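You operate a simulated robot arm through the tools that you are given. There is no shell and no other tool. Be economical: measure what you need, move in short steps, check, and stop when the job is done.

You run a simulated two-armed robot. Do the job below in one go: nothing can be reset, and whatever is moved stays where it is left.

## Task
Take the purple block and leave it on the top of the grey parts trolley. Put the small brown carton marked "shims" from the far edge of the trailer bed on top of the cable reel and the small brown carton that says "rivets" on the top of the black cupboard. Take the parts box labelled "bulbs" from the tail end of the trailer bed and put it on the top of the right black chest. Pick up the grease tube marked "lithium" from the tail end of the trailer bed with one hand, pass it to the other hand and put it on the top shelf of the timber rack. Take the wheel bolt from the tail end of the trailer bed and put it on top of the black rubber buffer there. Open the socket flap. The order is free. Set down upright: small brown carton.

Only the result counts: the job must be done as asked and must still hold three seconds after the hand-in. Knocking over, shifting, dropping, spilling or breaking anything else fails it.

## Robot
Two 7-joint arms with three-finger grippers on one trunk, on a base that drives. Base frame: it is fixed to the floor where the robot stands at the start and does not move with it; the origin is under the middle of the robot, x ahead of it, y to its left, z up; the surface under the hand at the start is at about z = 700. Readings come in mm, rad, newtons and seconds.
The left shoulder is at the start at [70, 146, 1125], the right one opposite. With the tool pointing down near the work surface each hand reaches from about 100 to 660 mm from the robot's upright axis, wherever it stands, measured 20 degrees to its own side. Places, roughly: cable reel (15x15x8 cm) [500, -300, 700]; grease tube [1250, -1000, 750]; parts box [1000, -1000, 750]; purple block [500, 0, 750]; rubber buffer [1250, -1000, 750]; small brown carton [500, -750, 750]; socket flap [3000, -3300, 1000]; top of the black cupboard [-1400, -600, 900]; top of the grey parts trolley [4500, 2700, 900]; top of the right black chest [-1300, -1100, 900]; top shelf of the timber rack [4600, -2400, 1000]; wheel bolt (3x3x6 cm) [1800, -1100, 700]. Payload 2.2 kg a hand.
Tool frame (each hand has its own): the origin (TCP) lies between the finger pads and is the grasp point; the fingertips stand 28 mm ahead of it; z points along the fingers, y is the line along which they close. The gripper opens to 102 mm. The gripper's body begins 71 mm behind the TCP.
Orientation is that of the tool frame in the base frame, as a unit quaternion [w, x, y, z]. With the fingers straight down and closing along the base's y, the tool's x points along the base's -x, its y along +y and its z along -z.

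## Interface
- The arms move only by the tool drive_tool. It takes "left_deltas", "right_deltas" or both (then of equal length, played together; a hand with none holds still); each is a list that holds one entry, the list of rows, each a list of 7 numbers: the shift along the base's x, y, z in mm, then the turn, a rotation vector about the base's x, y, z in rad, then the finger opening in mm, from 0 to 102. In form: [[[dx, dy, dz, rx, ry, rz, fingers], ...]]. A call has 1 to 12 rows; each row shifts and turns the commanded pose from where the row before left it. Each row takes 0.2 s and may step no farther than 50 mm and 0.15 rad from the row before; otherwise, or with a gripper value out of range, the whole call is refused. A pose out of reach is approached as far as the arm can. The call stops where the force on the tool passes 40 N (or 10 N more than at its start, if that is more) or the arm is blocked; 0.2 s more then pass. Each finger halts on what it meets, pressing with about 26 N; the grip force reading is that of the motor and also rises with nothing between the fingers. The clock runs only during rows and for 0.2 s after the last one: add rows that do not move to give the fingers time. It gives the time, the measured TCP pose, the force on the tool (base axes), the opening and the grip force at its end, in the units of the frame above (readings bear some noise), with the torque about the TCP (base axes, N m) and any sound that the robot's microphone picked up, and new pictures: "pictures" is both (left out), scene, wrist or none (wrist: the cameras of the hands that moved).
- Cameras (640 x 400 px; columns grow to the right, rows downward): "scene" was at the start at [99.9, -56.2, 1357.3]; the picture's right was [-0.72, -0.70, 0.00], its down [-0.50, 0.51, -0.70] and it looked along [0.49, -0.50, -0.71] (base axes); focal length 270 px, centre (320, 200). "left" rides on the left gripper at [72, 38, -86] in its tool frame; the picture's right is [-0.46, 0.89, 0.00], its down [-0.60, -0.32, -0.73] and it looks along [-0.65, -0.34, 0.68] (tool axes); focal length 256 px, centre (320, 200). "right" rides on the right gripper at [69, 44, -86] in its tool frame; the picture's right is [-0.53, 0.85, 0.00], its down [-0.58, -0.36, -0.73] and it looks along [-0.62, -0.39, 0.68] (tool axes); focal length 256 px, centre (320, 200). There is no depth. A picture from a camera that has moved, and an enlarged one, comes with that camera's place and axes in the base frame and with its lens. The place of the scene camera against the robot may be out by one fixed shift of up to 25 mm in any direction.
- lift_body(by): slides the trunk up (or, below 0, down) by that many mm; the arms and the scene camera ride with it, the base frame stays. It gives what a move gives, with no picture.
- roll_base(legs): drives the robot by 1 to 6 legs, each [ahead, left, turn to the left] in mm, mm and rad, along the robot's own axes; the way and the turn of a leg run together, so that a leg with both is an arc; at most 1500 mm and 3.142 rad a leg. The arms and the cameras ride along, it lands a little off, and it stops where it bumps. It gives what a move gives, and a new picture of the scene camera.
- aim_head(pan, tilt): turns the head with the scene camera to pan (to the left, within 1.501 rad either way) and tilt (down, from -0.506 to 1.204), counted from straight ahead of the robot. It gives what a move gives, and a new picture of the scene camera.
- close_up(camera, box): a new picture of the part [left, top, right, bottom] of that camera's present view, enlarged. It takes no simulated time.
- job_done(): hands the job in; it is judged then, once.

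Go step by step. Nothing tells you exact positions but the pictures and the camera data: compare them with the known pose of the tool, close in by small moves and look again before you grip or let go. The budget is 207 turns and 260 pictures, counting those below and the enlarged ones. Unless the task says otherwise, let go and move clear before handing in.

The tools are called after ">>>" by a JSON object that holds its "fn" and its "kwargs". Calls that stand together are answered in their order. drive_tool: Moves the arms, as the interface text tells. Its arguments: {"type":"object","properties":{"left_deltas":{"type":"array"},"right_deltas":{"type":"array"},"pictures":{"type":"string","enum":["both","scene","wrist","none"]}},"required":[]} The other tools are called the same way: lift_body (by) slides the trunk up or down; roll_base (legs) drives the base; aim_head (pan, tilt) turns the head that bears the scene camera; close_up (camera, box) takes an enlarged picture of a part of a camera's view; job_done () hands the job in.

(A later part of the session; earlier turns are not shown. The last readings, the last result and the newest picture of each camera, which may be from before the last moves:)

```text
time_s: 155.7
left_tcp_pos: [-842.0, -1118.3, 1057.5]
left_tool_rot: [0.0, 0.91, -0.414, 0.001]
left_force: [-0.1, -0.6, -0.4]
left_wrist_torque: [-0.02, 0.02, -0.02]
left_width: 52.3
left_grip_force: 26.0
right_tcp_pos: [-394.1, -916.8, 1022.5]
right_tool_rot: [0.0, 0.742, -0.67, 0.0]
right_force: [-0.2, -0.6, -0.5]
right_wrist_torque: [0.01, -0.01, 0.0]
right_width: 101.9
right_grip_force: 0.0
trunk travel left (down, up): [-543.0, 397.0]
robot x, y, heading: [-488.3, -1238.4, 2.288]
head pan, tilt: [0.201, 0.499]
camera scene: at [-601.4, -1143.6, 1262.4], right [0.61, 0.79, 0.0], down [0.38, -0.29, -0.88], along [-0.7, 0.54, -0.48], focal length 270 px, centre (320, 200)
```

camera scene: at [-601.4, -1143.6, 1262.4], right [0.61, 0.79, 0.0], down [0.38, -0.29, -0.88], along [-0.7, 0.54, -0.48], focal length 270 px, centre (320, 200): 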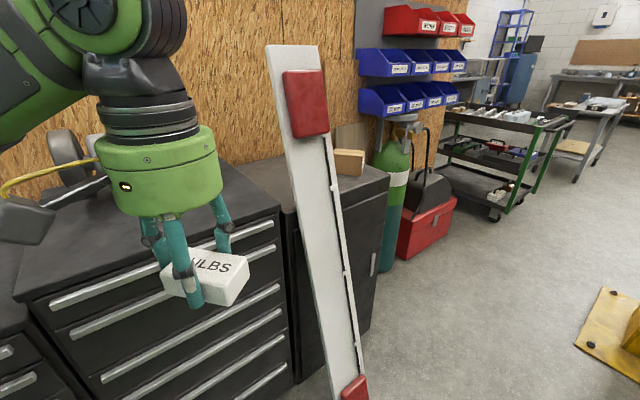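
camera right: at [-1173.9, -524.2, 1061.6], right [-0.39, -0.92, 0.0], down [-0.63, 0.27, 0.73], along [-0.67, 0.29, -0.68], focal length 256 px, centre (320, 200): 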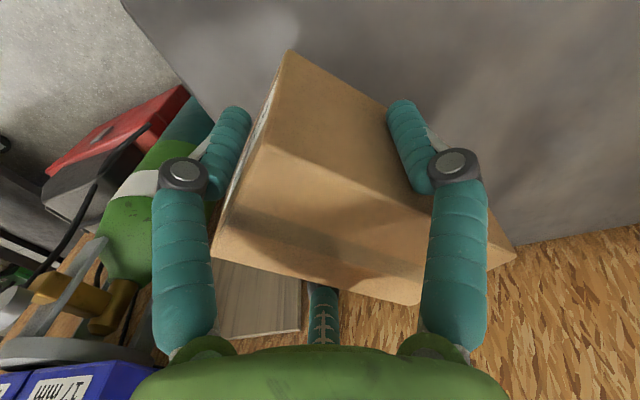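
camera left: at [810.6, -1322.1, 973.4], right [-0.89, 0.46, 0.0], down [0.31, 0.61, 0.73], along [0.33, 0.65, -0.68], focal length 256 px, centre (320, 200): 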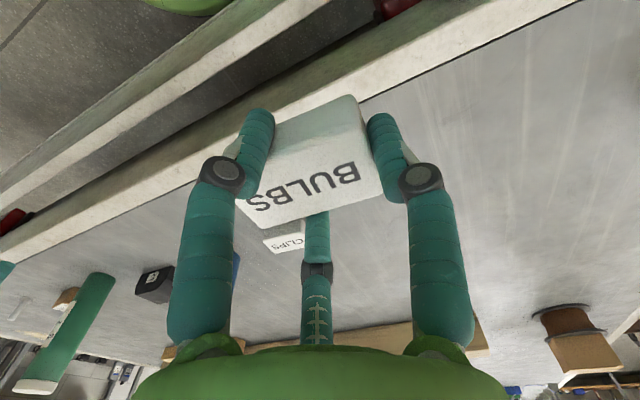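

Chest top spans y -1346…-852, front edge x≈-1150. I move in and then extend the box to about [-1260,-1000].

>>> {"fn": "roll_base", "kwargs": {"legs": [[146, 232, 0]]}}

>>> {"fn": "aim_head", "kwargs": {"pan": 0.3, "tilt": 0.7}}

```text
time_s: 157.6
left_tcp_pos: [-1109.8, -1154.7, 1058.6]
left_tool_rot: [0.001, 0.91, -0.415, -0.001]
left_force: [-0.5, -0.9, -0.7]
left_wrist_torque: [0.01, 0.05, 0.0]
left_width: 52.5
left_grip_force: 26.3
right_tcp_pos: [-661.5, -954.8, 1021.3]
right_tool_rot: [0.0, 0.742, -0.671, 0.0]
right_force: [-0.3, -0.3, 0.5]
right_wrist_torque: [0.01, -0.01, 0.02]
right_width: 102.2
right_grip_force: 0.1
trunk travel left (down, up): [-543.0, 397.0]
robot x, y, heading: [-758.7, -1277.0, 2.288]
head pan, tilt: [0.201, 0.499]
camera scene: at [-870.2, -1180.0, 1262.4], right [0.61, 0.79, 0.0], down [0.38, -0.29, -0.88], along [-0.7, 0.54, -0.48], focal length 270 px, centre (320, 200)
```

scene: 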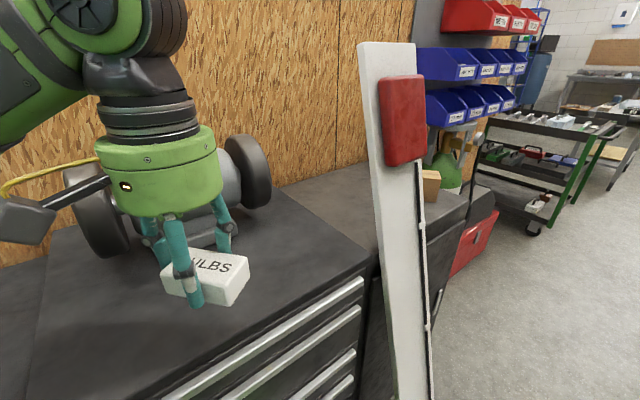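

```text
time_s: 158.4
left_tcp_pos: [-1111.2, -1154.6, 1057.4]
left_tool_rot: [0.001, 0.91, -0.415, 0.0]
left_force: [-0.3, 0.1, -0.2]
left_wrist_torque: [0.01, 0.0, 0.02]
left_width: 52.2
left_grip_force: 25.6
right_tcp_pos: [-663.7, -953.2, 1021.7]
right_tool_rot: [-0.001, 0.741, -0.671, 0.001]
right_force: [-0.1, -0.8, -0.3]
right_wrist_torque: [0.03, 0.0, -0.02]
right_width: 101.8
right_grip_force: 0.1
trunk travel left (down, up): [-543.0, 397.0]
robot x, y, heading: [-756.2, -1277.2, 2.282]
head pan, tilt: [0.3, 0.7]
camera scene: at [-870.5, -1190.7, 1244.7], right [0.53, 0.85, 0.0], down [0.55, -0.34, -0.77], along [-0.65, 0.4, -0.64], focal length 270 px, centre (320, 200)
```

scene: 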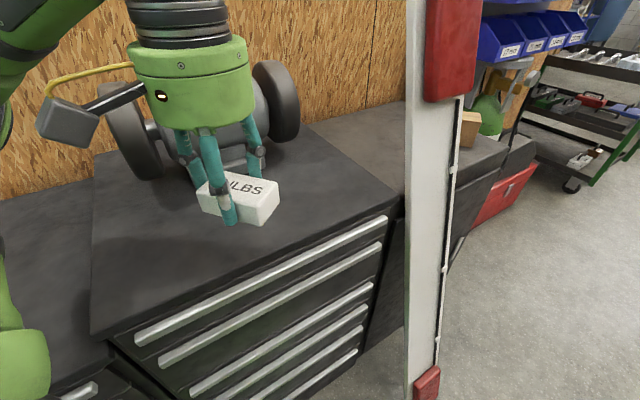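

The chest top is at z≈935 with the grinder at the back (x≈-1400). I place the box at [-1200,-1010], near the front, lowering stepwise.

>>> {"fn": "drive_tool", "kwargs": {"left_deltas": [[[-22, 36, 0, 0, 0, 0, 25], [-22, 36, 0, 0, 0, 0, 25], [-22, 36, 0, 0, 0, 0, 25], [-22, 36, 0, 0, 0, 0, 25], [0, 0, -30, 0, 0, 0, 25], [0, 0, -25, 0, 0, 0, 25], [0, 0, 0, 0, 0, 0, 25]]], "pictures": "both"}}

```text
time_s: 160.0
left_tcp_pos: [-1196.6, -1010.8, 1002.9]
left_tool_rot: [-0.001, 0.91, -0.415, -0.001]
left_force: [0.1, 0.1, -0.6]
left_wrist_torque: [0.01, -0.02, -0.01]
left_width: 52.4
left_grip_force: 26.1
right_tcp_pos: [-662.6, -954.6, 1019.7]
right_tool_rot: [0.001, 0.742, -0.671, 0.0]
right_force: [-0.2, -0.2, -0.6]
right_wrist_torque: [0.02, 0.02, 0.02]
right_width: 102.2
right_grip_force: 0.0
trunk travel left (down, up): [-543.0, 397.0]
robot x, y, heading: [-758.8, -1273.6, 2.283]
head pan, tilt: [0.3, 0.7]
camera scene: at [-870.0, -1190.8, 1244.7], right [0.53, 0.85, 0.0], down [0.55, -0.34, -0.77], along [-0.65, 0.4, -0.64], focal length 270 px, centre (320, 200)
camera left: at [-1178.9, -1089.7, 1088.4], right [-0.97, -0.23, 0.0], down [-0.16, 0.66, 0.73], along [-0.17, 0.71, -0.68], focal length 256 px, centre (320, 200)
```

scene: 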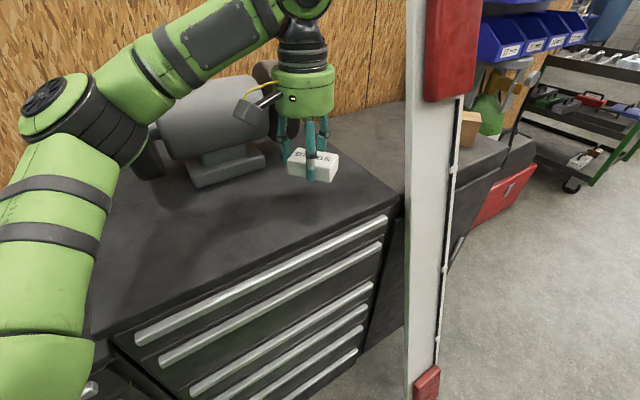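
left: 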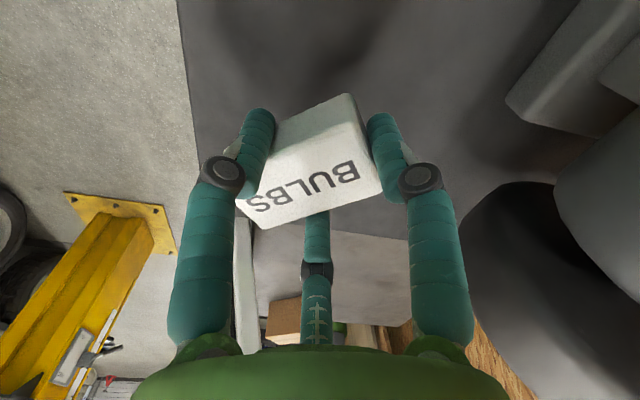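

>>> {"fn": "drive_tool", "kwargs": {"left_deltas": [[[0, 0, -10, 0, 0, 0, 25], [0, 0, -5, 0, 0, 0, 25], [0, 0, -5, 0, 0, 0, 25], [0, 0, -4, 0, 0, 0, 25], [0, 0, -4, 0, 0, 0, 25], [0, 0, 0, 0, 0, 0, 25]]], "pictures": "none"}}

```text
time_s: 161.4
left_tcp_pos: [-1198.0, -1010.7, 974.0]
left_tool_rot: [0.0, 0.91, -0.414, 0.0]
left_force: [0.6, 0.5, -0.5]
left_wrist_torque: [0.01, 0.02, -0.02]
left_width: 52.4
left_grip_force: 25.8
right_tcp_pos: [-664.3, -955.1, 1020.5]
right_tool_rot: [0.0, 0.742, -0.67, 0.0]
right_force: [1.0, -0.2, -0.1]
right_wrist_torque: [-0.01, 0.0, 0.01]
right_width: 101.8
right_grip_force: 0.1
trunk travel left (down, up): [-543.0, 397.0]
robot x, y, heading: [-760.7, -1278.6, 2.286]
head pan, tilt: [0.3, 0.7]
```

>>> {"fn": "drive_tool", "kwargs": {"left_deltas": [[[0, 0, -4, 0, 0, 0, 25], [0, 0, -4, 0, 0, 0, 25], [0, 0, -4, 0, 0, 0, 25], [0, 0, -4, 0, 0, 0, 25], [0, 0, 0, 0, 0, 0, 25]]], "pictures": "scene"}}

>>> {"fn": "close_up", "kwargs": {"camera": "scene", "box": [230, 80, 400, 240]}}

```text
time_s: 162.6
left_tcp_pos: [-1198.1, -1010.8, 958.9]
left_tool_rot: [0.0, 0.91, -0.415, -0.001]
left_force: [-0.7, 0.3, -0.7]
left_wrist_torque: [-0.01, 0.04, -0.02]
left_width: 52.2
left_grip_force: 25.9
right_tcp_pos: [-662.0, -953.7, 1021.5]
right_tool_rot: [0.0, 0.742, -0.671, 0.0]
right_force: [0.1, 0.0, 0.2]
right_wrist_torque: [0.02, -0.04, 0.01]
right_width: 102.0
right_grip_force: 0.0
trunk travel left (down, up): [-543.0, 397.0]
robot x, y, heading: [-761.4, -1273.1, 2.289]
head pan, tilt: [0.3, 0.7]
camera scene: at [-869.4, -1190.7, 1244.8], right [0.53, 0.85, 0.0], down [0.55, -0.34, -0.77], along [-0.65, 0.4, -0.64], focal length 270 px, centre (320, 200)
```

scene: 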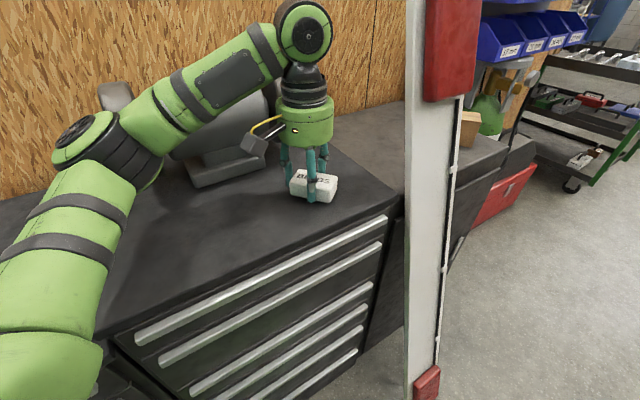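

```text
2.50 times, centred on (315, 160) of scene
camera zoom: at [-869.4, -1190.7, 1244.8], right [0.53, 0.85, 0.0], down [0.55, -0.34, -0.77], along [-0.65, 0.4, -0.64], focal length 675 px, centre (332, 300)
```

zoom: 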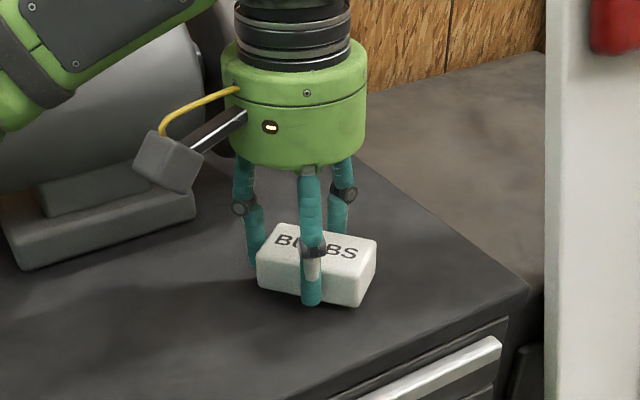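

>>> {"fn": "drive_tool", "kwargs": {"left_deltas": [[[0, 0, -4, 0, 0, 0, 25], [0, 0, -4, 0, 0, 0, 25], [0, 0, -4, 0, 0, 0, 25], [0, 0, 0, 0, 0, 0, 25]]], "pictures": "none"}}

```text
time_s: 163.6
left_tcp_pos: [-1196.0, -1009.2, 949.2]
left_tool_rot: [-0.001, 0.911, -0.413, -0.002]
left_force: [-4.6, 5.9, 20.8]
left_wrist_torque: [0.27, -0.23, 0.12]
left_width: 53.1
left_grip_force: 20.8
right_tcp_pos: [-661.5, -956.2, 1021.2]
right_tool_rot: [0.001, 0.742, -0.67, -0.001]
right_force: [0.4, 0.3, 0.0]
right_wrist_torque: [0.0, -0.03, -0.01]
right_width: 102.0
right_grip_force: 0.1
trunk travel left (down, up): [-543.0, 397.0]
robot x, y, heading: [-758.5, -1275.1, 2.281]
head pan, tilt: [0.3, 0.7]
```

Contact. I ease off, open, and lift out.

>>> {"fn": "drive_tool", "kwargs": {"left_deltas": [[[0, 0, 2, 0, 0, 0, 40], [0, 0, 0, 0, 0, 0, 70], [0, 0, 0, 0, 0, 0, 102], [0, 0, 0, 0, 0, 0, 102], [0, 0, 25, 0, 0, 0, 102], [0, 0, 40, 0, 0, 0, 102], [0, 0, 40, 0, 0, 0, 102], [22, -36, 0, 0, 0, 0, 102], [22, -36, 0, 0, 0, 0, 102], [22, -36, 0, 0, 0, 0, 102], [22, -36, 0, 0, 0, 0, 102]]], "pictures": "scene"}}

```text
time_s: 166.0
left_tcp_pos: [-1108.1, -1153.6, 1053.6]
left_tool_rot: [-0.001, 0.91, -0.415, 0.0]
left_force: [-0.1, -0.3, -0.4]
left_wrist_torque: [0.05, -0.04, 0.04]
left_width: 102.1
left_grip_force: 0.0
right_tcp_pos: [-663.1, -955.9, 1023.0]
right_tool_rot: [0.0, 0.742, -0.67, -0.001]
right_force: [-0.9, 0.3, -0.1]
right_wrist_torque: [-0.01, 0.02, 0.02]
right_width: 102.0
right_grip_force: 0.0
trunk travel left (down, up): [-543.0, 397.0]
robot x, y, heading: [-758.8, -1274.2, 2.281]
head pan, tilt: [0.3, 0.7]
camera scene: at [-870.0, -1192.3, 1244.8], right [0.53, 0.85, 0.0], down [0.55, -0.34, -0.77], along [-0.65, 0.4, -0.64], focal length 270 px, centre (320, 200)
```

scene: 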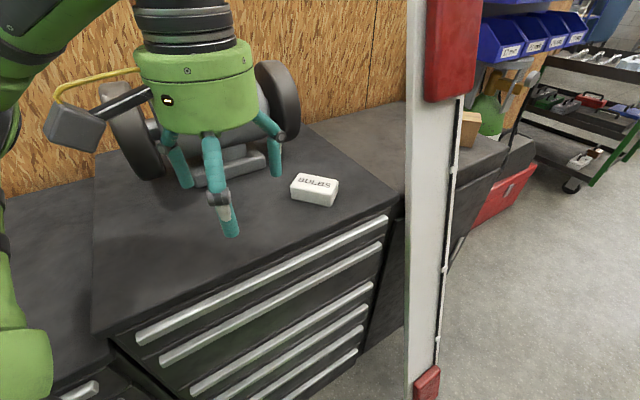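

Bulbs is on the chest. I return to the trailer's side to fetch the purple block with the left hand.

>>> {"fn": "roll_base", "kwargs": {"legs": [[-119, -293, 0], [0, 0, -2.281], [0, 1024, 0], [440, 0, 0]]}}

>>> {"fn": "aim_head", "kwargs": {"pan": 0.1, "tilt": 0.75}}

```text
time_s: 180.5
left_tcp_pos: [273.0, 24.8, 1055.1]
left_tool_rot: [-0.001, -0.013, 1.0, 0.0]
left_force: [-0.6, 0.3, 1.0]
left_wrist_torque: [0.01, 0.01, 0.0]
left_width: 102.0
left_grip_force: 0.1
right_tcp_pos: [142.8, -445.9, 1021.8]
right_tool_rot: [0.0, 0.289, 0.957, 0.0]
right_force: [0.1, 0.3, -0.1]
right_wrist_torque: [0.01, -0.02, -0.02]
right_width: 101.7
right_grip_force: 0.0
trunk travel left (down, up): [-543.0, 397.0]
robot x, y, heading: [-46.3, -168.5, 0.026]
head pan, tilt: [0.3, 0.7]
camera scene: at [78.5, -136.8, 1244.7], right [0.32, -0.95, 0.0], down [-0.61, -0.21, -0.76], along [0.72, 0.25, -0.64], focal length 270 px, centre (320, 200)
```

scene: 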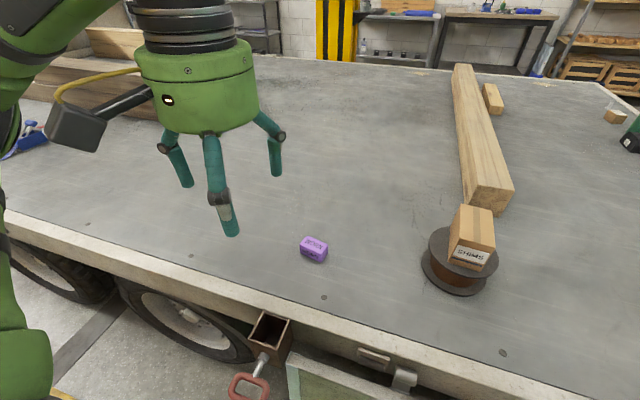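

```text
time_s: 181.2
left_tcp_pos: [272.7, 25.0, 1055.0]
left_tool_rot: [0.0, -0.014, 1.0, 0.0]
left_force: [0.3, -0.3, -0.4]
left_wrist_torque: [-0.01, 0.01, 0.0]
left_width: 102.0
left_grip_force: 0.1
right_tcp_pos: [142.2, -445.8, 1020.8]
right_tool_rot: [-0.001, 0.289, 0.957, 0.0]
right_force: [-0.1, -0.1, -0.3]
right_wrist_torque: [0.04, 0.0, -0.01]
right_width: 101.9
right_grip_force: 0.0
trunk travel left (down, up): [-543.0, 397.0]
robot x, y, heading: [-45.3, -167.3, 0.029]
head pan, tilt: [0.099, 0.75]
camera scene: at [80.3, -153.5, 1240.4], right [0.13, -0.99, 0.0], down [-0.68, -0.09, -0.73], along [0.73, 0.09, -0.68], focal length 270 px, centre (320, 200)
```

scene: 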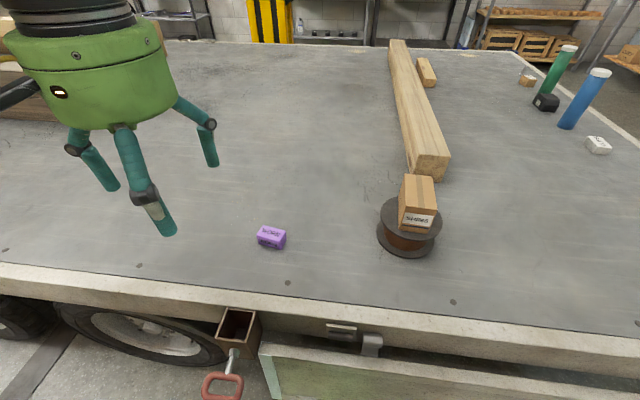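

>>> {"fn": "roll_base", "kwargs": {"legs": [[46, 0, -0.028]]}}

>>> {"fn": "lift_body", "kwargs": {"by": -170}}

>>> {"fn": "drive_tool", "kwargs": {"left_deltas": [[[40, 0, 0, 0, 0, 0, 102], [40, 0, 0, 0, 0, 0, 102], [40, -5, -10, 0, 0, 0, 102], [40, -5, -15, 0, 0, 0, 102]]], "pictures": "wrist"}}

```text
time_s: 182.1
left_tcp_pos: [323.7, 18.1, 1055.0]
left_tool_rot: [0.0, 0.0, 1.0, 0.001]
left_force: [0.5, 0.8, -0.8]
left_wrist_torque: [-0.02, 0.03, -0.01]
left_width: 101.9
left_grip_force: 0.1
right_tcp_pos: [180.6, -449.8, 1022.0]
right_tool_rot: [0.0, 0.302, 0.953, 0.0]
right_force: [0.0, 0.0, 0.1]
right_wrist_torque: [0.01, 0.01, 0.0]
right_width: 101.8
right_grip_force: 0.1
trunk travel left (down, up): [-543.0, 397.0]
robot x, y, heading: [1.3, -166.6, -0.001]
head pan, tilt: [0.099, 0.75]
camera scene: at [126.1, -156.8, 1240.5], right [0.1, -1.0, 0.0], down [-0.68, -0.07, -0.73], along [0.73, 0.07, -0.68], focal length 270 px, centre (320, 200)
```

scene: 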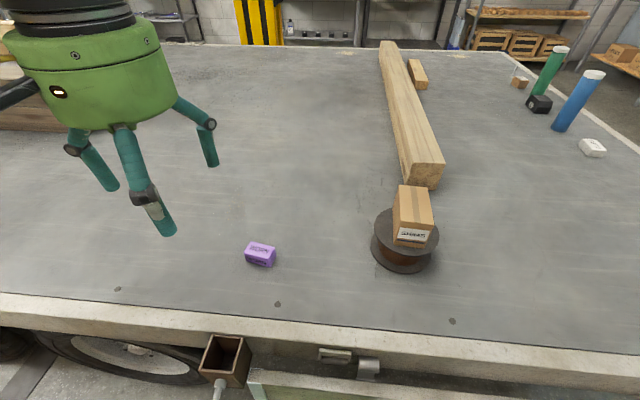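

```text
time_s: 184.0
left_tcp_pos: [323.2, 17.0, 884.5]
left_tool_rot: [0.0, 0.0, 1.0, -0.001]
left_force: [0.2, -0.2, -1.6]
left_wrist_torque: [-0.03, 0.0, 0.02]
left_width: 101.7
left_grip_force: 0.0
right_tcp_pos: [180.5, -449.7, 851.8]
right_tool_rot: [0.0, 0.303, 0.953, -0.001]
right_force: [-0.4, -0.3, 0.1]
right_wrist_torque: [-0.01, -0.01, 0.02]
right_width: 101.8
right_grip_force: 0.1
trunk travel left (down, up): [-373.0, 567.0]
robot x, y, heading: [-0.8, -165.4, -0.003]
head pan, tilt: [0.099, 0.75]
```

```text
time_s: 185.0
left_tcp_pos: [485.4, 4.6, 856.8]
left_tool_rot: [-0.001, 0.001, 1.0, 0.001]
left_force: [0.5, 0.3, 0.0]
left_wrist_torque: [0.01, -0.02, 0.02]
left_width: 102.0
left_grip_force: 0.0
right_tcp_pos: [180.9, -450.5, 852.2]
right_tool_rot: [0.0, 0.302, 0.953, 0.001]
right_force: [0.1, -0.8, 0.5]
right_wrist_torque: [0.0, 0.04, 0.04]
right_width: 101.8
right_grip_force: 0.0
trunk travel left (down, up): [-373.0, 567.0]
robot x, y, heading: [2.7, -166.5, -0.002]
head pan, tilt: [0.099, 0.75]
camera left: at [412.8, 43.9, 943.2], right [0.47, 0.88, 0.0], down [0.6, -0.32, 0.73], along [0.65, -0.34, -0.68], focal length 256 px, centre (320, 200)
```

left: 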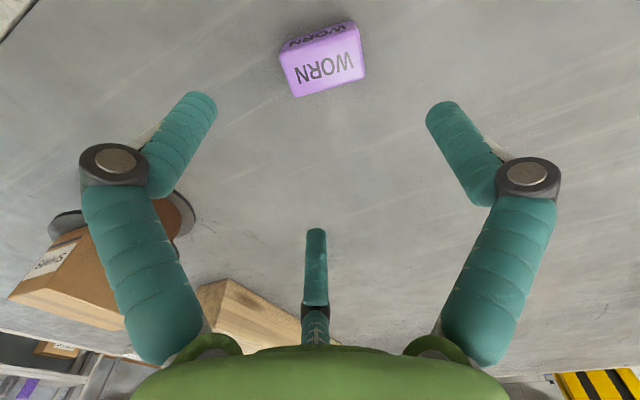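

Purple block centre [480,13], about 57×32 mm, rotated ≈ -12°. I align, descend, close.

>>> {"fn": "drive_tool", "kwargs": {"left_deltas": [[[-5, 8, -20, 0, 0, -0.14, 102], [0, 0, -40, 0, 0, -0.07, 102], [0, 0, -30, 0, 0, 0, 102], [0, 0, -33, 0, 0, 0, 102], [0, 0, 0, 0, 0, 0, 102]]], "pictures": "wrist"}}

```text
time_s: 186.2
left_tcp_pos: [478.0, 14.9, 735.1]
left_tool_rot: [0.0, 0.104, 0.995, -0.001]
left_force: [0.4, -0.1, -0.3]
left_wrist_torque: [0.0, -0.03, 0.01]
left_width: 101.8
left_grip_force: 0.0
right_tcp_pos: [181.4, -449.3, 851.5]
right_tool_rot: [0.0, 0.302, 0.953, -0.001]
right_force: [0.0, 0.7, 0.3]
right_wrist_torque: [0.0, -0.01, 0.01]
right_width: 101.8
right_grip_force: 0.0
trunk travel left (down, up): [-373.0, 567.0]
robot x, y, heading: [2.3, -167.1, -0.002]
head pan, tilt: [0.099, 0.75]
camera left: at [414.4, 67.3, 821.1], right [0.64, 0.77, 0.0], down [0.52, -0.44, 0.73], along [0.56, -0.47, -0.68], focal length 256 px, centre (320, 200)
```

left: 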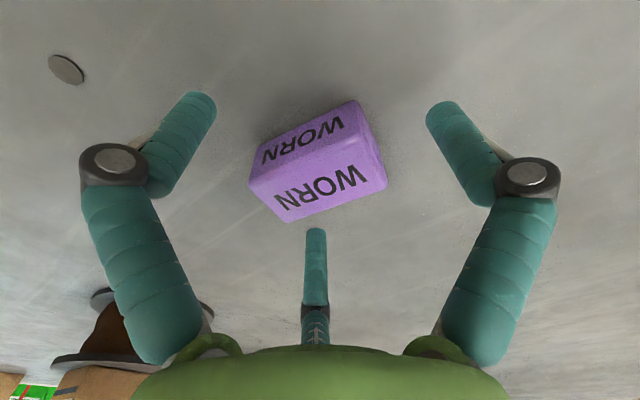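

>>> {"fn": "drive_tool", "kwargs": {"left_deltas": [[[0, 0, -2, 0, 0, 0, 70], [0, 0, 0, 0, 0, 0, 40], [0, 0, 0, 0, 0, 0, 20], [0, 0, 0, 0, 0, 0, 15], [0, 0, 0, 0, 0, 0, 15], [0, 0, 20, 0, 0, 0, 15], [0, 0, 40, 0, 0, 0, 15], [0, 0, 40, 0, 0, 0, 15], [0, 0, 0, 0, 0, 0, 15]]], "pictures": "both"}}

```text
time_s: 188.2
left_tcp_pos: [479.0, 14.0, 833.8]
left_tool_rot: [0.0, 0.105, 0.995, 0.0]
left_force: [-0.6, 0.0, -0.8]
left_wrist_torque: [-0.01, -0.02, -0.02]
left_width: 42.1
left_grip_force: 25.8
right_tcp_pos: [181.0, -449.4, 851.7]
right_tool_rot: [0.0, 0.302, 0.953, 0.0]
right_force: [0.2, 0.1, -0.4]
right_wrist_torque: [0.01, -0.01, -0.02]
right_width: 102.0
right_grip_force: 0.0
trunk travel left (down, up): [-373.0, 567.0]
robot x, y, heading: [-1.4, -167.5, 0.002]
head pan, tilt: [0.099, 0.75]
camera scene: at [126.9, -156.4, 1070.3], right [0.1, -1.0, 0.0], down [-0.68, -0.07, -0.73], along [0.73, 0.07, -0.68], focal length 270 px, centre (320, 200)
camera left: at [416.1, 67.2, 919.7], right [0.64, 0.77, 0.0], down [0.53, -0.44, 0.73], along [0.56, -0.47, -0.68], focal length 256 px, centre (320, 200)
```

scene: 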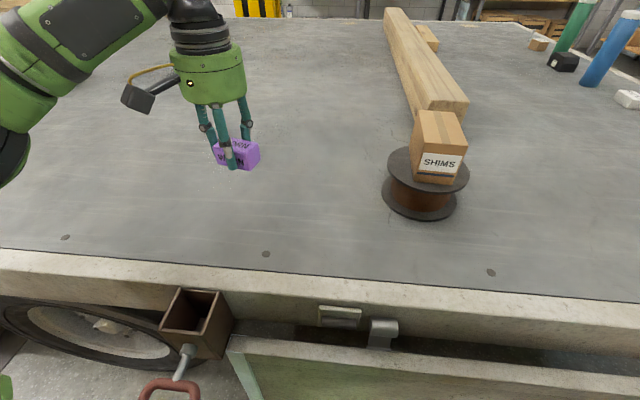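
left: 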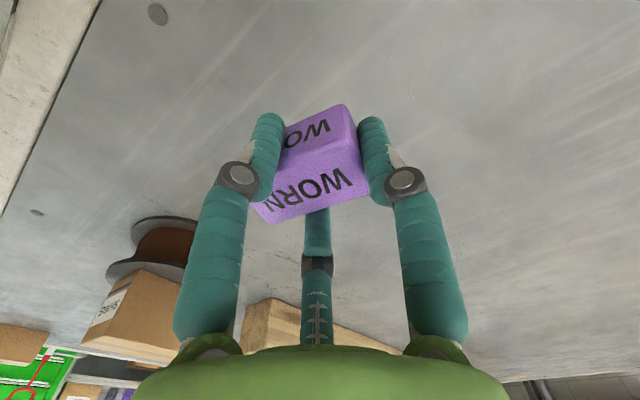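

The block is held. I retract, raise the trunk, and drive back around the tail toward the far side, stopping to look.

>>> {"fn": "drive_tool", "kwargs": {"left_deltas": [[[-40, 0, 20, 0, 0, 0, 15], [-45, 0, 20, 0, 0, 0, 15], [-45, 0, 0, 0, 0, 0, 15], [-45, 0, 0, 0, 0, 0, 15], [0, 0, 0, 0, 0, 0, 15]]], "pictures": "none"}}

>>> {"fn": "lift_body", "kwargs": {"by": 170}}

>>> {"fn": "roll_base", "kwargs": {"legs": [[-560, 0, 0], [0, -1500, 0], [0, -370, 0], [1500, 0, 0], [1400, 0, 0]]}}

>>> {"fn": "aim_head", "kwargs": {"pan": 0.3, "tilt": 0.2}}

```text
time_s: 189.4
left_tcp_pos: [304.2, 15.3, 874.2]
left_tool_rot: [0.0, 0.105, 0.994, 0.001]
left_force: [-0.2, 0.2, -0.2]
left_wrist_torque: [0.02, 0.0, 0.04]
left_width: 42.2
left_grip_force: 26.0
right_tcp_pos: [180.3, -450.1, 851.5]
right_tool_rot: [0.0, 0.303, 0.953, 0.0]
right_force: [-0.6, -0.3, 0.5]
right_wrist_torque: [0.01, 0.03, -0.01]
right_width: 101.9
right_grip_force: 0.0
trunk travel left (down, up): [-373.0, 567.0]
robot x, y, heading: [-2.4, -167.2, 0.002]
head pan, tilt: [0.099, 0.75]
```

```text
time_s: 191.4
left_tcp_pos: [304.8, 15.6, 1043.7]
left_tool_rot: [0.0, 0.104, 0.995, 0.0]
left_force: [-0.2, 0.2, -0.4]
left_wrist_torque: [0.01, -0.04, -0.01]
left_width: 42.0
left_grip_force: 25.7
right_tcp_pos: [180.6, -448.3, 1021.7]
right_tool_rot: [0.001, 0.303, 0.953, 0.0]
right_force: [-0.4, -0.6, 0.3]
right_wrist_torque: [0.04, 0.01, 0.0]
right_width: 102.2
right_grip_force: 0.1
trunk travel left (down, up): [-543.0, 397.0]
robot x, y, heading: [-0.0, -166.8, -0.004]
head pan, tilt: [0.099, 0.75]
```

```text
time_s: 217.3
left_tcp_pos: [2699.7, -1805.1, 1043.9]
left_tool_rot: [0.001, 0.101, 0.995, 0.0]
left_force: [0.5, -0.3, -1.3]
left_wrist_torque: [0.03, 0.03, -0.03]
left_width: 41.9
left_grip_force: 25.8
right_tcp_pos: [2580.8, -2269.5, 1021.2]
right_tool_rot: [0.0, 0.298, 0.955, 0.0]
right_force: [-0.5, -0.1, -0.5]
right_wrist_torque: [0.0, -0.01, -0.03]
right_width: 101.9
right_grip_force: 0.0
trunk travel left (down, up): [-543.0, 397.0]
robot x, y, heading: [2396.0, -1987.8, 0.001]
head pan, tilt: [0.099, 0.75]
camera scene: at [2523.6, -1977.9, 1240.4], right [0.11, -0.99, 0.0], down [-0.68, -0.07, -0.73], along [0.73, 0.08, -0.68], focal length 270 px, centre (320, 200)
```

scene: 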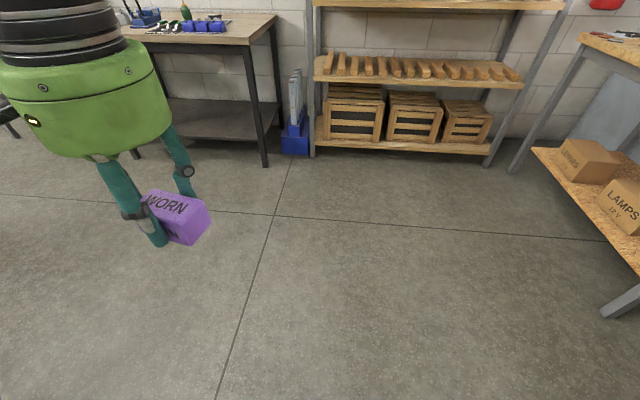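

```text
time_s: 218.3
left_tcp_pos: [2700.1, -1804.8, 1044.8]
left_tool_rot: [0.0, 0.1, 0.995, 0.0]
left_force: [0.3, 0.0, 0.0]
left_wrist_torque: [0.01, 0.02, -0.01]
left_width: 41.9
left_grip_force: 25.9
right_tcp_pos: [2579.4, -2270.6, 1021.4]
right_tool_rot: [0.0, 0.297, 0.955, 0.001]
right_force: [-0.6, 0.4, 0.2]
right_wrist_torque: [0.02, 0.02, -0.01]
right_width: 101.9
right_grip_force: 0.1
trunk travel left (down, up): [-543.0, 397.0]
robot x, y, heading: [2399.1, -1988.3, 0.01]
head pan, tilt: [0.3, 0.201]
camera scene: at [2530.0, -1958.5, 1290.0], right [0.3, -0.95, 0.0], down [-0.19, -0.06, -0.98], along [0.93, 0.3, -0.2], focal length 270 px, centre (320, 200)
```

scene: 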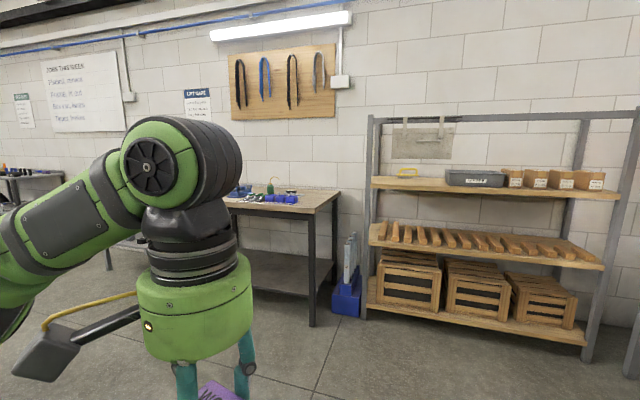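

The timber rack stands ahead at x≈4600. I go on to x≈3400 and turn to face +y to see the lane toward the trolley.

>>> {"fn": "roll_base", "kwargs": {"legs": [[1000, 0, 0], [0, 0, 1.56]]}}

>>> {"fn": "aim_head", "kwargs": {"pan": 0.0, "tilt": 0.25}}

>>> {"fn": "aim_head", "kwargs": {"pan": 0.7, "tilt": 0.3}}

```text
time_s: 227.1
left_tcp_pos: [3181.6, -1681.6, 1043.7]
left_tool_rot: [0.0, -0.632, 0.775, 0.0]
left_force: [-0.4, -0.2, -0.4]
left_wrist_torque: [-0.05, 0.02, 0.01]
left_width: 41.9
left_grip_force: 25.8
right_tcp_pos: [3647.8, -1801.9, 1022.4]
right_tool_rot: [0.0, -0.465, 0.885, 0.0]
right_force: [0.1, 0.8, 0.4]
right_wrist_torque: [0.04, -0.01, 0.02]
right_width: 102.1
right_grip_force: 0.0
trunk travel left (down, up): [-543.0, 397.0]
robot x, y, heading: [3365.9, -1982.1, 1.58]
head pan, tilt: [0.3, 0.201]
camera scene: at [3331.2, -1843.1, 1290.0], right [0.95, 0.3, 0.0], down [0.06, -0.19, -0.98], along [-0.3, 0.93, -0.2], focal length 270 px, centre (320, 200)
```

scene: 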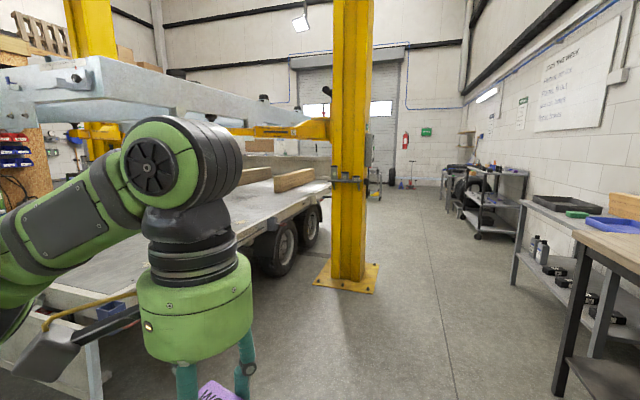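

```text
time_s: 227.9
left_tcp_pos: [3182.8, -1681.7, 1044.8]
left_tool_rot: [0.0, -0.633, 0.774, 0.0]
left_force: [-0.6, 0.0, -0.5]
left_wrist_torque: [-0.01, 0.02, -0.02]
left_width: 41.9
left_grip_force: 26.0
right_tcp_pos: [3647.3, -1802.0, 1020.8]
right_tool_rot: [0.0, -0.465, 0.885, -0.001]
right_force: [0.1, 0.6, 0.2]
right_wrist_torque: [-0.01, -0.03, -0.02]
right_width: 102.0
right_grip_force: 0.1
trunk travel left (down, up): [-543.0, 397.0]
robot x, y, heading: [3367.7, -1982.9, 1.576]
head pan, tilt: [0.0, 0.25]
camera scene: at [3358.6, -1838.5, 1285.5], right [1.0, 0.01, 0.0], down [0.0, -0.25, -0.97], along [-0.01, 0.97, -0.25], focal length 270 px, centre (320, 200)
```

scene: 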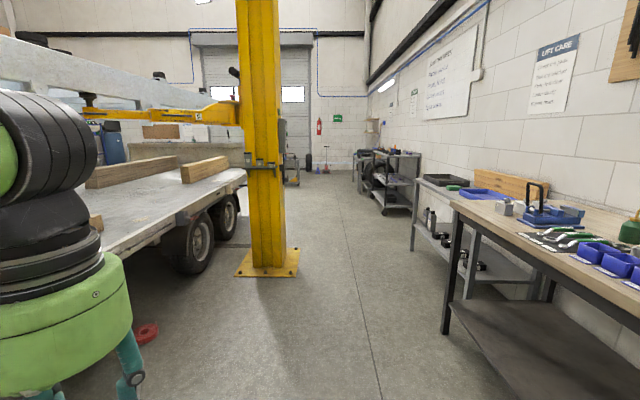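

```text
time_s: 229.0
left_tcp_pos: [3182.8, -1681.7, 1044.0]
left_tool_rot: [0.0, -0.633, 0.774, 0.001]
left_force: [0.5, 0.0, -1.0]
left_wrist_torque: [0.0, 0.0, 0.0]
left_width: 41.9
left_grip_force: 26.0
right_tcp_pos: [3647.1, -1801.9, 1020.3]
right_tool_rot: [0.0, -0.465, 0.885, 0.001]
right_force: [-0.4, 0.2, -0.2]
right_wrist_torque: [0.01, 0.01, 0.01]
right_width: 101.9
right_grip_force: 0.0
trunk travel left (down, up): [-543.0, 397.0]
robot x, y, heading: [3367.7, -1982.5, 1.575]
head pan, tilt: [0.7, 0.3]
camera scene: at [3298.8, -1860.9, 1280.8], right [0.76, 0.65, 0.0], down [0.19, -0.22, -0.96], along [-0.62, 0.73, -0.3], focal length 270 px, centre (320, 200)
```

scene: 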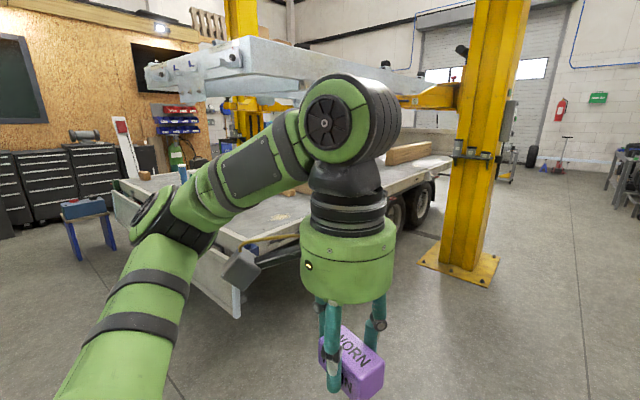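

The lane at x≈3550 is free. I drive along it toward the grey trolley and look.

>>> {"fn": "roll_base", "kwargs": {"legs": [[0, -180, 0], [1500, 0, 0], [1500, 0, 0], [500, 0, 0]]}}

>>> {"fn": "aim_head", "kwargs": {"pan": -0.6, "tilt": 0.4}}

```text
time_s: 247.0
left_tcp_pos: [3277.8, 1782.2, 1044.4]
left_tool_rot: [0.0, -0.647, 0.763, 0.001]
left_force: [-0.1, -0.2, -0.5]
left_wrist_torque: [-0.01, 0.01, -0.03]
left_width: 42.0
left_grip_force: 25.6
right_tcp_pos: [3746.5, 1679.9, 1021.9]
right_tool_rot: [0.0, -0.481, 0.877, 0.0]
right_force: [0.1, 0.0, -0.1]
right_wrist_torque: [-0.03, 0.0, 0.03]
right_width: 102.0
right_grip_force: 0.0
trunk travel left (down, up): [-543.0, 397.0]
robot x, y, heading: [3472.2, 1485.3, 1.615]
head pan, tilt: [0.7, 0.3]
camera scene: at [3400.8, 1607.9, 1280.8], right [0.74, 0.68, 0.0], down [0.2, -0.22, -0.96], along [-0.65, 0.7, -0.3], focal length 270 px, centre (320, 200)
```

scene: 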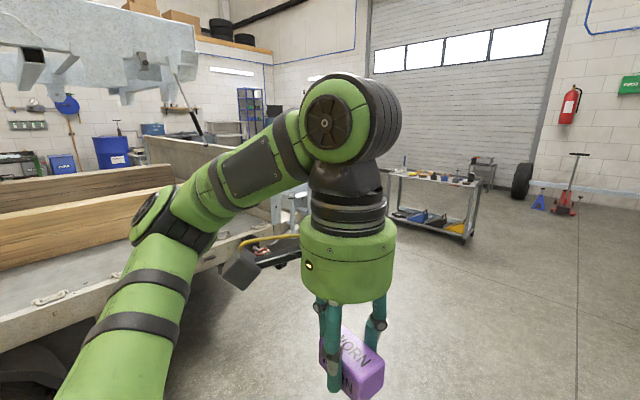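

```text
time_s: 248.5
left_tcp_pos: [3278.2, 1782.1, 1044.8]
left_tool_rot: [-0.001, -0.646, 0.763, 0.001]
left_force: [-0.3, -0.7, -0.7]
left_wrist_torque: [0.03, -0.02, 0.02]
left_width: 41.9
left_grip_force: 25.9
right_tcp_pos: [3746.6, 1679.7, 1021.1]
right_tool_rot: [0.0, -0.481, 0.877, 0.0]
right_force: [0.1, 0.4, 0.5]
right_wrist_torque: [0.01, 0.02, -0.02]
right_width: 102.0
right_grip_force: 0.0
trunk travel left (down, up): [-543.0, 397.0]
robot x, y, heading: [3470.2, 1487.8, 1.612]
head pan, tilt: [-0.6, 0.4]
camera scene: at [3512.8, 1617.9, 1271.5], right [0.85, -0.53, 0.0], down [-0.21, -0.33, -0.92], along [0.49, 0.78, -0.39], focal length 270 px, centre (320, 200)
```

scene: 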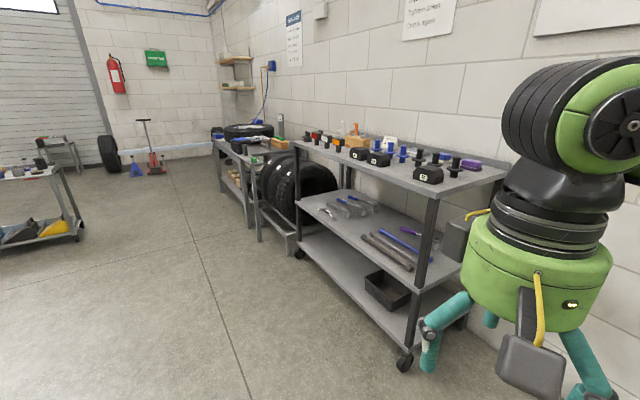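

The grey parts trolley is at x 4356–4777, y 2150–3316, with items on top. I enlarge it to find a free spot.

>>> {"fn": "close_up", "kwargs": {"camera": "scene", "box": [270, 100, 530, 260]}}

```text
2.46 times, centred on (400, 180) of scene
camera zoom: at [3512.8, 1617.9, 1271.5], right [0.85, -0.53, 0.0], down [-0.21, -0.33, -0.92], along [0.49, 0.78, -0.39], focal length 664 px, centre (123, 249)
```

zoom: 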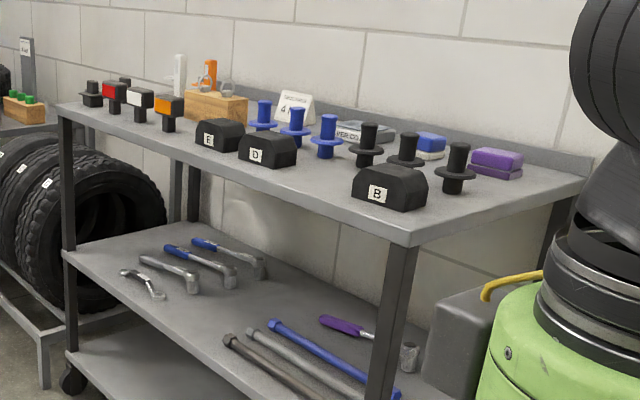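

There's a free pocket at about [4450,2465] between the buffers. I turn to face the trolley and approach.

>>> {"fn": "roll_base", "kwargs": {"legs": [[0, 0, -1.612], [0, 800, 0], [380, 0, 0]]}}

>>> {"fn": "aim_head", "kwargs": {"pan": 0.15, "tilt": 0.6}}

```text
time_s: 258.6
left_tcp_pos: [4140.7, 2474.1, 1044.4]
left_tool_rot: [0.0, 0.102, 0.995, 0.002]
left_force: [-0.7, 0.7, 0.0]
left_wrist_torque: [0.01, 0.02, -0.04]
left_width: 42.1
left_grip_force: 25.8
right_tcp_pos: [4018.7, 2009.7, 1021.9]
right_tool_rot: [0.0, 0.299, 0.954, 0.0]
right_force: [0.0, -0.7, 0.0]
right_wrist_torque: [0.02, -0.03, -0.01]
right_width: 101.7
right_grip_force: 0.0
trunk travel left (down, up): [-543.0, 397.0]
robot x, y, heading: [3837.3, 2293.4, 0.006]
head pan, tilt: [-0.6, 0.4]
camera scene: at [3957.7, 2241.2, 1271.5], right [-0.56, -0.83, 0.0], down [-0.32, 0.22, -0.92], along [0.76, -0.52, -0.39], focal length 270 px, centre (320, 200)
```

scene: 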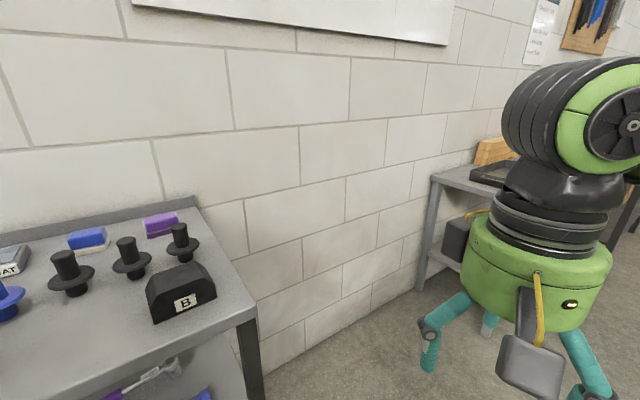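

```text
time_s: 259.7
left_tcp_pos: [4140.0, 2474.0, 1045.5]
left_tool_rot: [0.0, 0.102, 0.995, 0.002]
left_force: [-0.7, -0.6, -1.0]
left_wrist_torque: [0.0, 0.01, 0.01]
left_width: 41.9
left_grip_force: 26.4
right_tcp_pos: [4019.3, 2009.6, 1020.8]
right_tool_rot: [0.0, 0.299, 0.954, -0.001]
right_force: [-0.3, 0.3, 0.6]
right_wrist_torque: [0.0, 0.01, 0.01]
right_width: 102.1
right_grip_force: 0.1
trunk travel left (down, up): [-543.0, 397.0]
robot x, y, heading: [3835.3, 2292.0, 0.004]
head pan, tilt: [0.15, 0.6]
camera scene: at [3968.5, 2306.8, 1253.3], right [0.15, -0.99, 0.0], down [-0.56, -0.09, -0.83], along [0.82, 0.13, -0.56], focal length 270 px, centre (320, 200)
```

scene: 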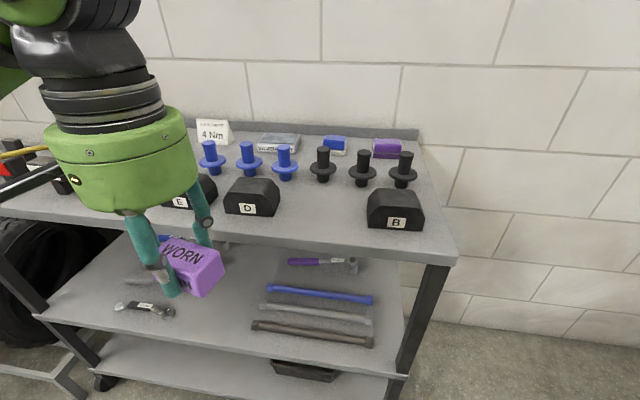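

The pocket between buffers D and B is centred near [4380,2363], top z≈940. I shift right 100 mm and extend the block over it.

>>> {"fn": "roll_base", "kwargs": {"legs": [[0, -100, 0]]}}

>>> {"fn": "drive_tool", "kwargs": {"left_deltas": [[[40, -2, 2, 0, 0, 0, 15], [40, -2, 2, 0, 0, 0, 15], [40, -2, 0, 0, 0, 0, 15], [40, -2, 0, 0, 0, 0, 15], [40, -2, 0, 0, 0, 0, 15], [30, 0, 0, 0, 0, 0, 15], [0, 0, 0, 0, 0, 0, 15]]], "pictures": "both"}}

```text
time_s: 260.9
left_tcp_pos: [4141.7, 2377.4, 1045.3]
left_tool_rot: [0.001, 0.102, 0.995, 0.0]
left_force: [0.4, -0.2, -1.4]
left_wrist_torque: [0.02, 0.02, 0.0]
left_width: 42.1
left_grip_force: 26.3
right_tcp_pos: [4019.6, 1911.6, 1020.9]
right_tool_rot: [0.001, 0.299, 0.954, 0.0]
right_force: [0.5, -0.6, 0.3]
right_wrist_torque: [0.03, -0.01, -0.01]
right_width: 101.9
right_grip_force: 0.1
trunk travel left (down, up): [-543.0, 397.0]
robot x, y, heading: [3838.5, 2195.9, 0.007]
head pan, tilt: [0.15, 0.6]
camera scene: at [3968.8, 2209.3, 1253.3], right [0.15, -0.99, 0.0], down [-0.56, -0.09, -0.82], along [0.82, 0.13, -0.57], focal length 270 px, centre (320, 200)
```

scene: 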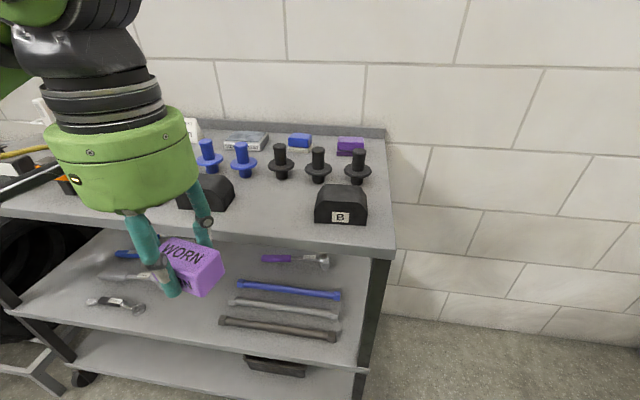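

```text
time_s: 262.5
left_tcp_pos: [4370.2, 2367.0, 1048.9]
left_tool_rot: [0.0, 0.101, 0.995, 0.001]
left_force: [-0.9, -0.2, -1.0]
left_wrist_torque: [0.0, -0.02, 0.03]
left_width: 42.3
left_grip_force: 20.7
right_tcp_pos: [4018.3, 1912.7, 1023.0]
right_tool_rot: [0.0, 0.299, 0.954, 0.0]
right_force: [0.2, 0.2, -0.1]
right_wrist_torque: [0.02, -0.03, -0.01]
right_width: 102.0
right_grip_force: 0.1
trunk travel left (down, up): [-543.0, 397.0]
robot x, y, heading: [3837.6, 2191.7, 0.003]
head pan, tilt: [0.15, 0.6]
camera scene: at [3968.3, 2209.3, 1253.3], right [0.15, -0.99, 0.0], down [-0.56, -0.09, -0.83], along [0.82, 0.13, -0.56], focal length 270 px, centre (320, 200)
camera left: at [4307.1, 2419.9, 1134.2], right [0.64, 0.77, 0.0], down [0.53, -0.43, 0.73], along [0.57, -0.46, -0.68], focal length 256 px, centre (320, 200)
```

scene: 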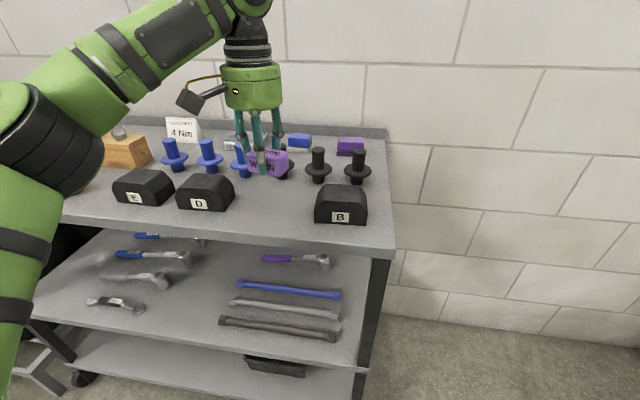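
left: 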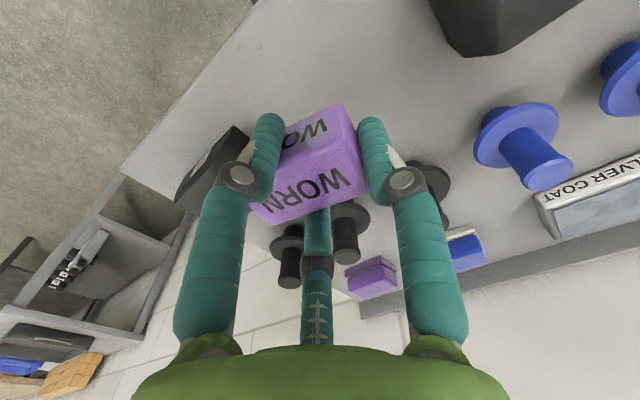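

The spot below is clear between D and B. I nudge slightly and lower step by step.

>>> {"fn": "drive_tool", "kwargs": {"left_deltas": [[[12, 3, 0, 0, 0, 0, 15], [0, 0, -25, 0, 0, 0, 15], [0, 0, -20, 0, 0, 0, 15], [0, 0, -10, 0, 0, 0, 15], [0, 0, 0, 0, 0, 0, 15]]], "pictures": "both"}}

>>> {"fn": "close_up", "kwargs": {"camera": "scene", "box": [160, 90, 400, 240]}}

```text
time_s: 263.7
left_tcp_pos: [4382.2, 2369.6, 994.5]
left_tool_rot: [0.0, 0.102, 0.995, -0.001]
left_force: [-0.6, -0.6, -0.9]
left_wrist_torque: [0.01, -0.01, 0.03]
left_width: 42.0
left_grip_force: 20.4
right_tcp_pos: [4019.3, 1911.9, 1021.7]
right_tool_rot: [0.0, 0.3, 0.954, -0.001]
right_force: [-0.1, -0.3, 0.1]
right_wrist_torque: [0.05, 0.0, 0.0]
right_width: 102.1
right_grip_force: 0.0
trunk travel left (down, up): [-543.0, 397.0]
robot x, y, heading: [3841.3, 2192.4, 0.003]
head pan, tilt: [0.15, 0.6]
camera scene: at [3968.7, 2209.0, 1253.3], right [0.15, -0.99, 0.0], down [-0.56, -0.09, -0.83], along [0.82, 0.13, -0.56], focal length 270 px, centre (320, 200)
camera left: at [4318.4, 2421.6, 1078.8], right [0.63, 0.77, 0.0], down [0.53, -0.43, 0.73], along [0.57, -0.46, -0.68], focal length 256 px, centre (320, 200)
```

scene: 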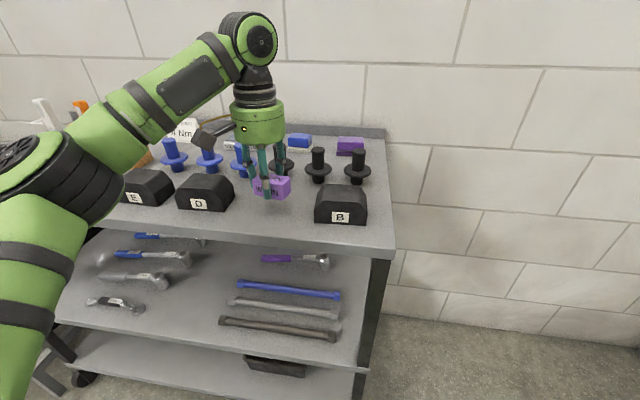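
left: 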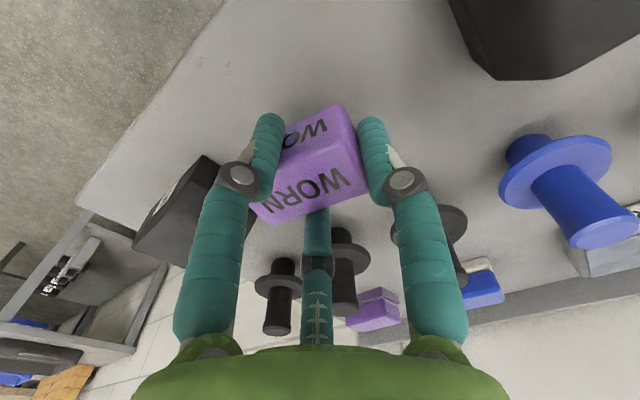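

```text
2.67 times, centred on (280, 165) of scene
camera zoom: at [3968.7, 2209.0, 1253.3], right [0.15, -0.99, 0.0], down [-0.56, -0.09, -0.83], along [0.82, 0.13, -0.56], focal length 720 px, centre (427, 293)
```

zoom: 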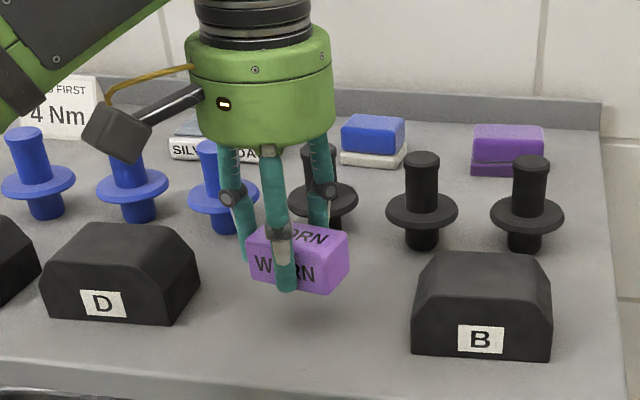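

>>> {"fn": "drive_tool", "kwargs": {"left_deltas": [[[0, 0, -8, 0, 0, 0, 15], [0, 0, -5, 0, 0, 0, 15], [0, 0, -5, 0, 0, 0, 15], [0, 0, -4, 0, 0, 0, 15], [0, 0, -4, 0, 0, 0, 15], [0, 0, -4, 0, 0, 0, 15], [0, 0, 0, 0, 0, 0, 15]]], "pictures": "none"}}

>>> {"fn": "close_up", "kwargs": {"camera": "scene", "box": [160, 90, 400, 240]}}

```text
time_s: 265.3
left_tcp_pos: [4382.3, 2370.4, 962.9]
left_tool_rot: [0.0, 0.101, 0.995, 0.0]
left_force: [-0.5, -0.3, -0.9]
left_wrist_torque: [0.02, 0.0, 0.04]
left_width: 42.3
left_grip_force: 20.0
right_tcp_pos: [4018.9, 1912.2, 1021.3]
right_tool_rot: [0.0, 0.299, 0.954, -0.001]
right_force: [-0.6, -0.8, 0.2]
right_wrist_torque: [0.02, 0.0, -0.04]
right_width: 101.8
right_grip_force: 0.0
trunk travel left (down, up): [-543.0, 397.0]
robot x, y, heading: [3842.4, 2191.1, 0.002]
head pan, tilt: [0.15, 0.6]
```

```text
2.67 times, centred on (280, 165) of scene
camera zoom: at [3968.8, 2208.9, 1253.3], right [0.15, -0.99, 0.0], down [-0.56, -0.09, -0.83], along [0.82, 0.13, -0.56], focal length 720 px, centre (427, 293)
```

zoom: 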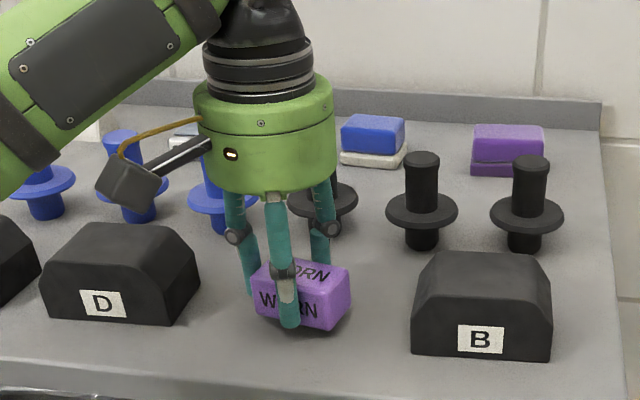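

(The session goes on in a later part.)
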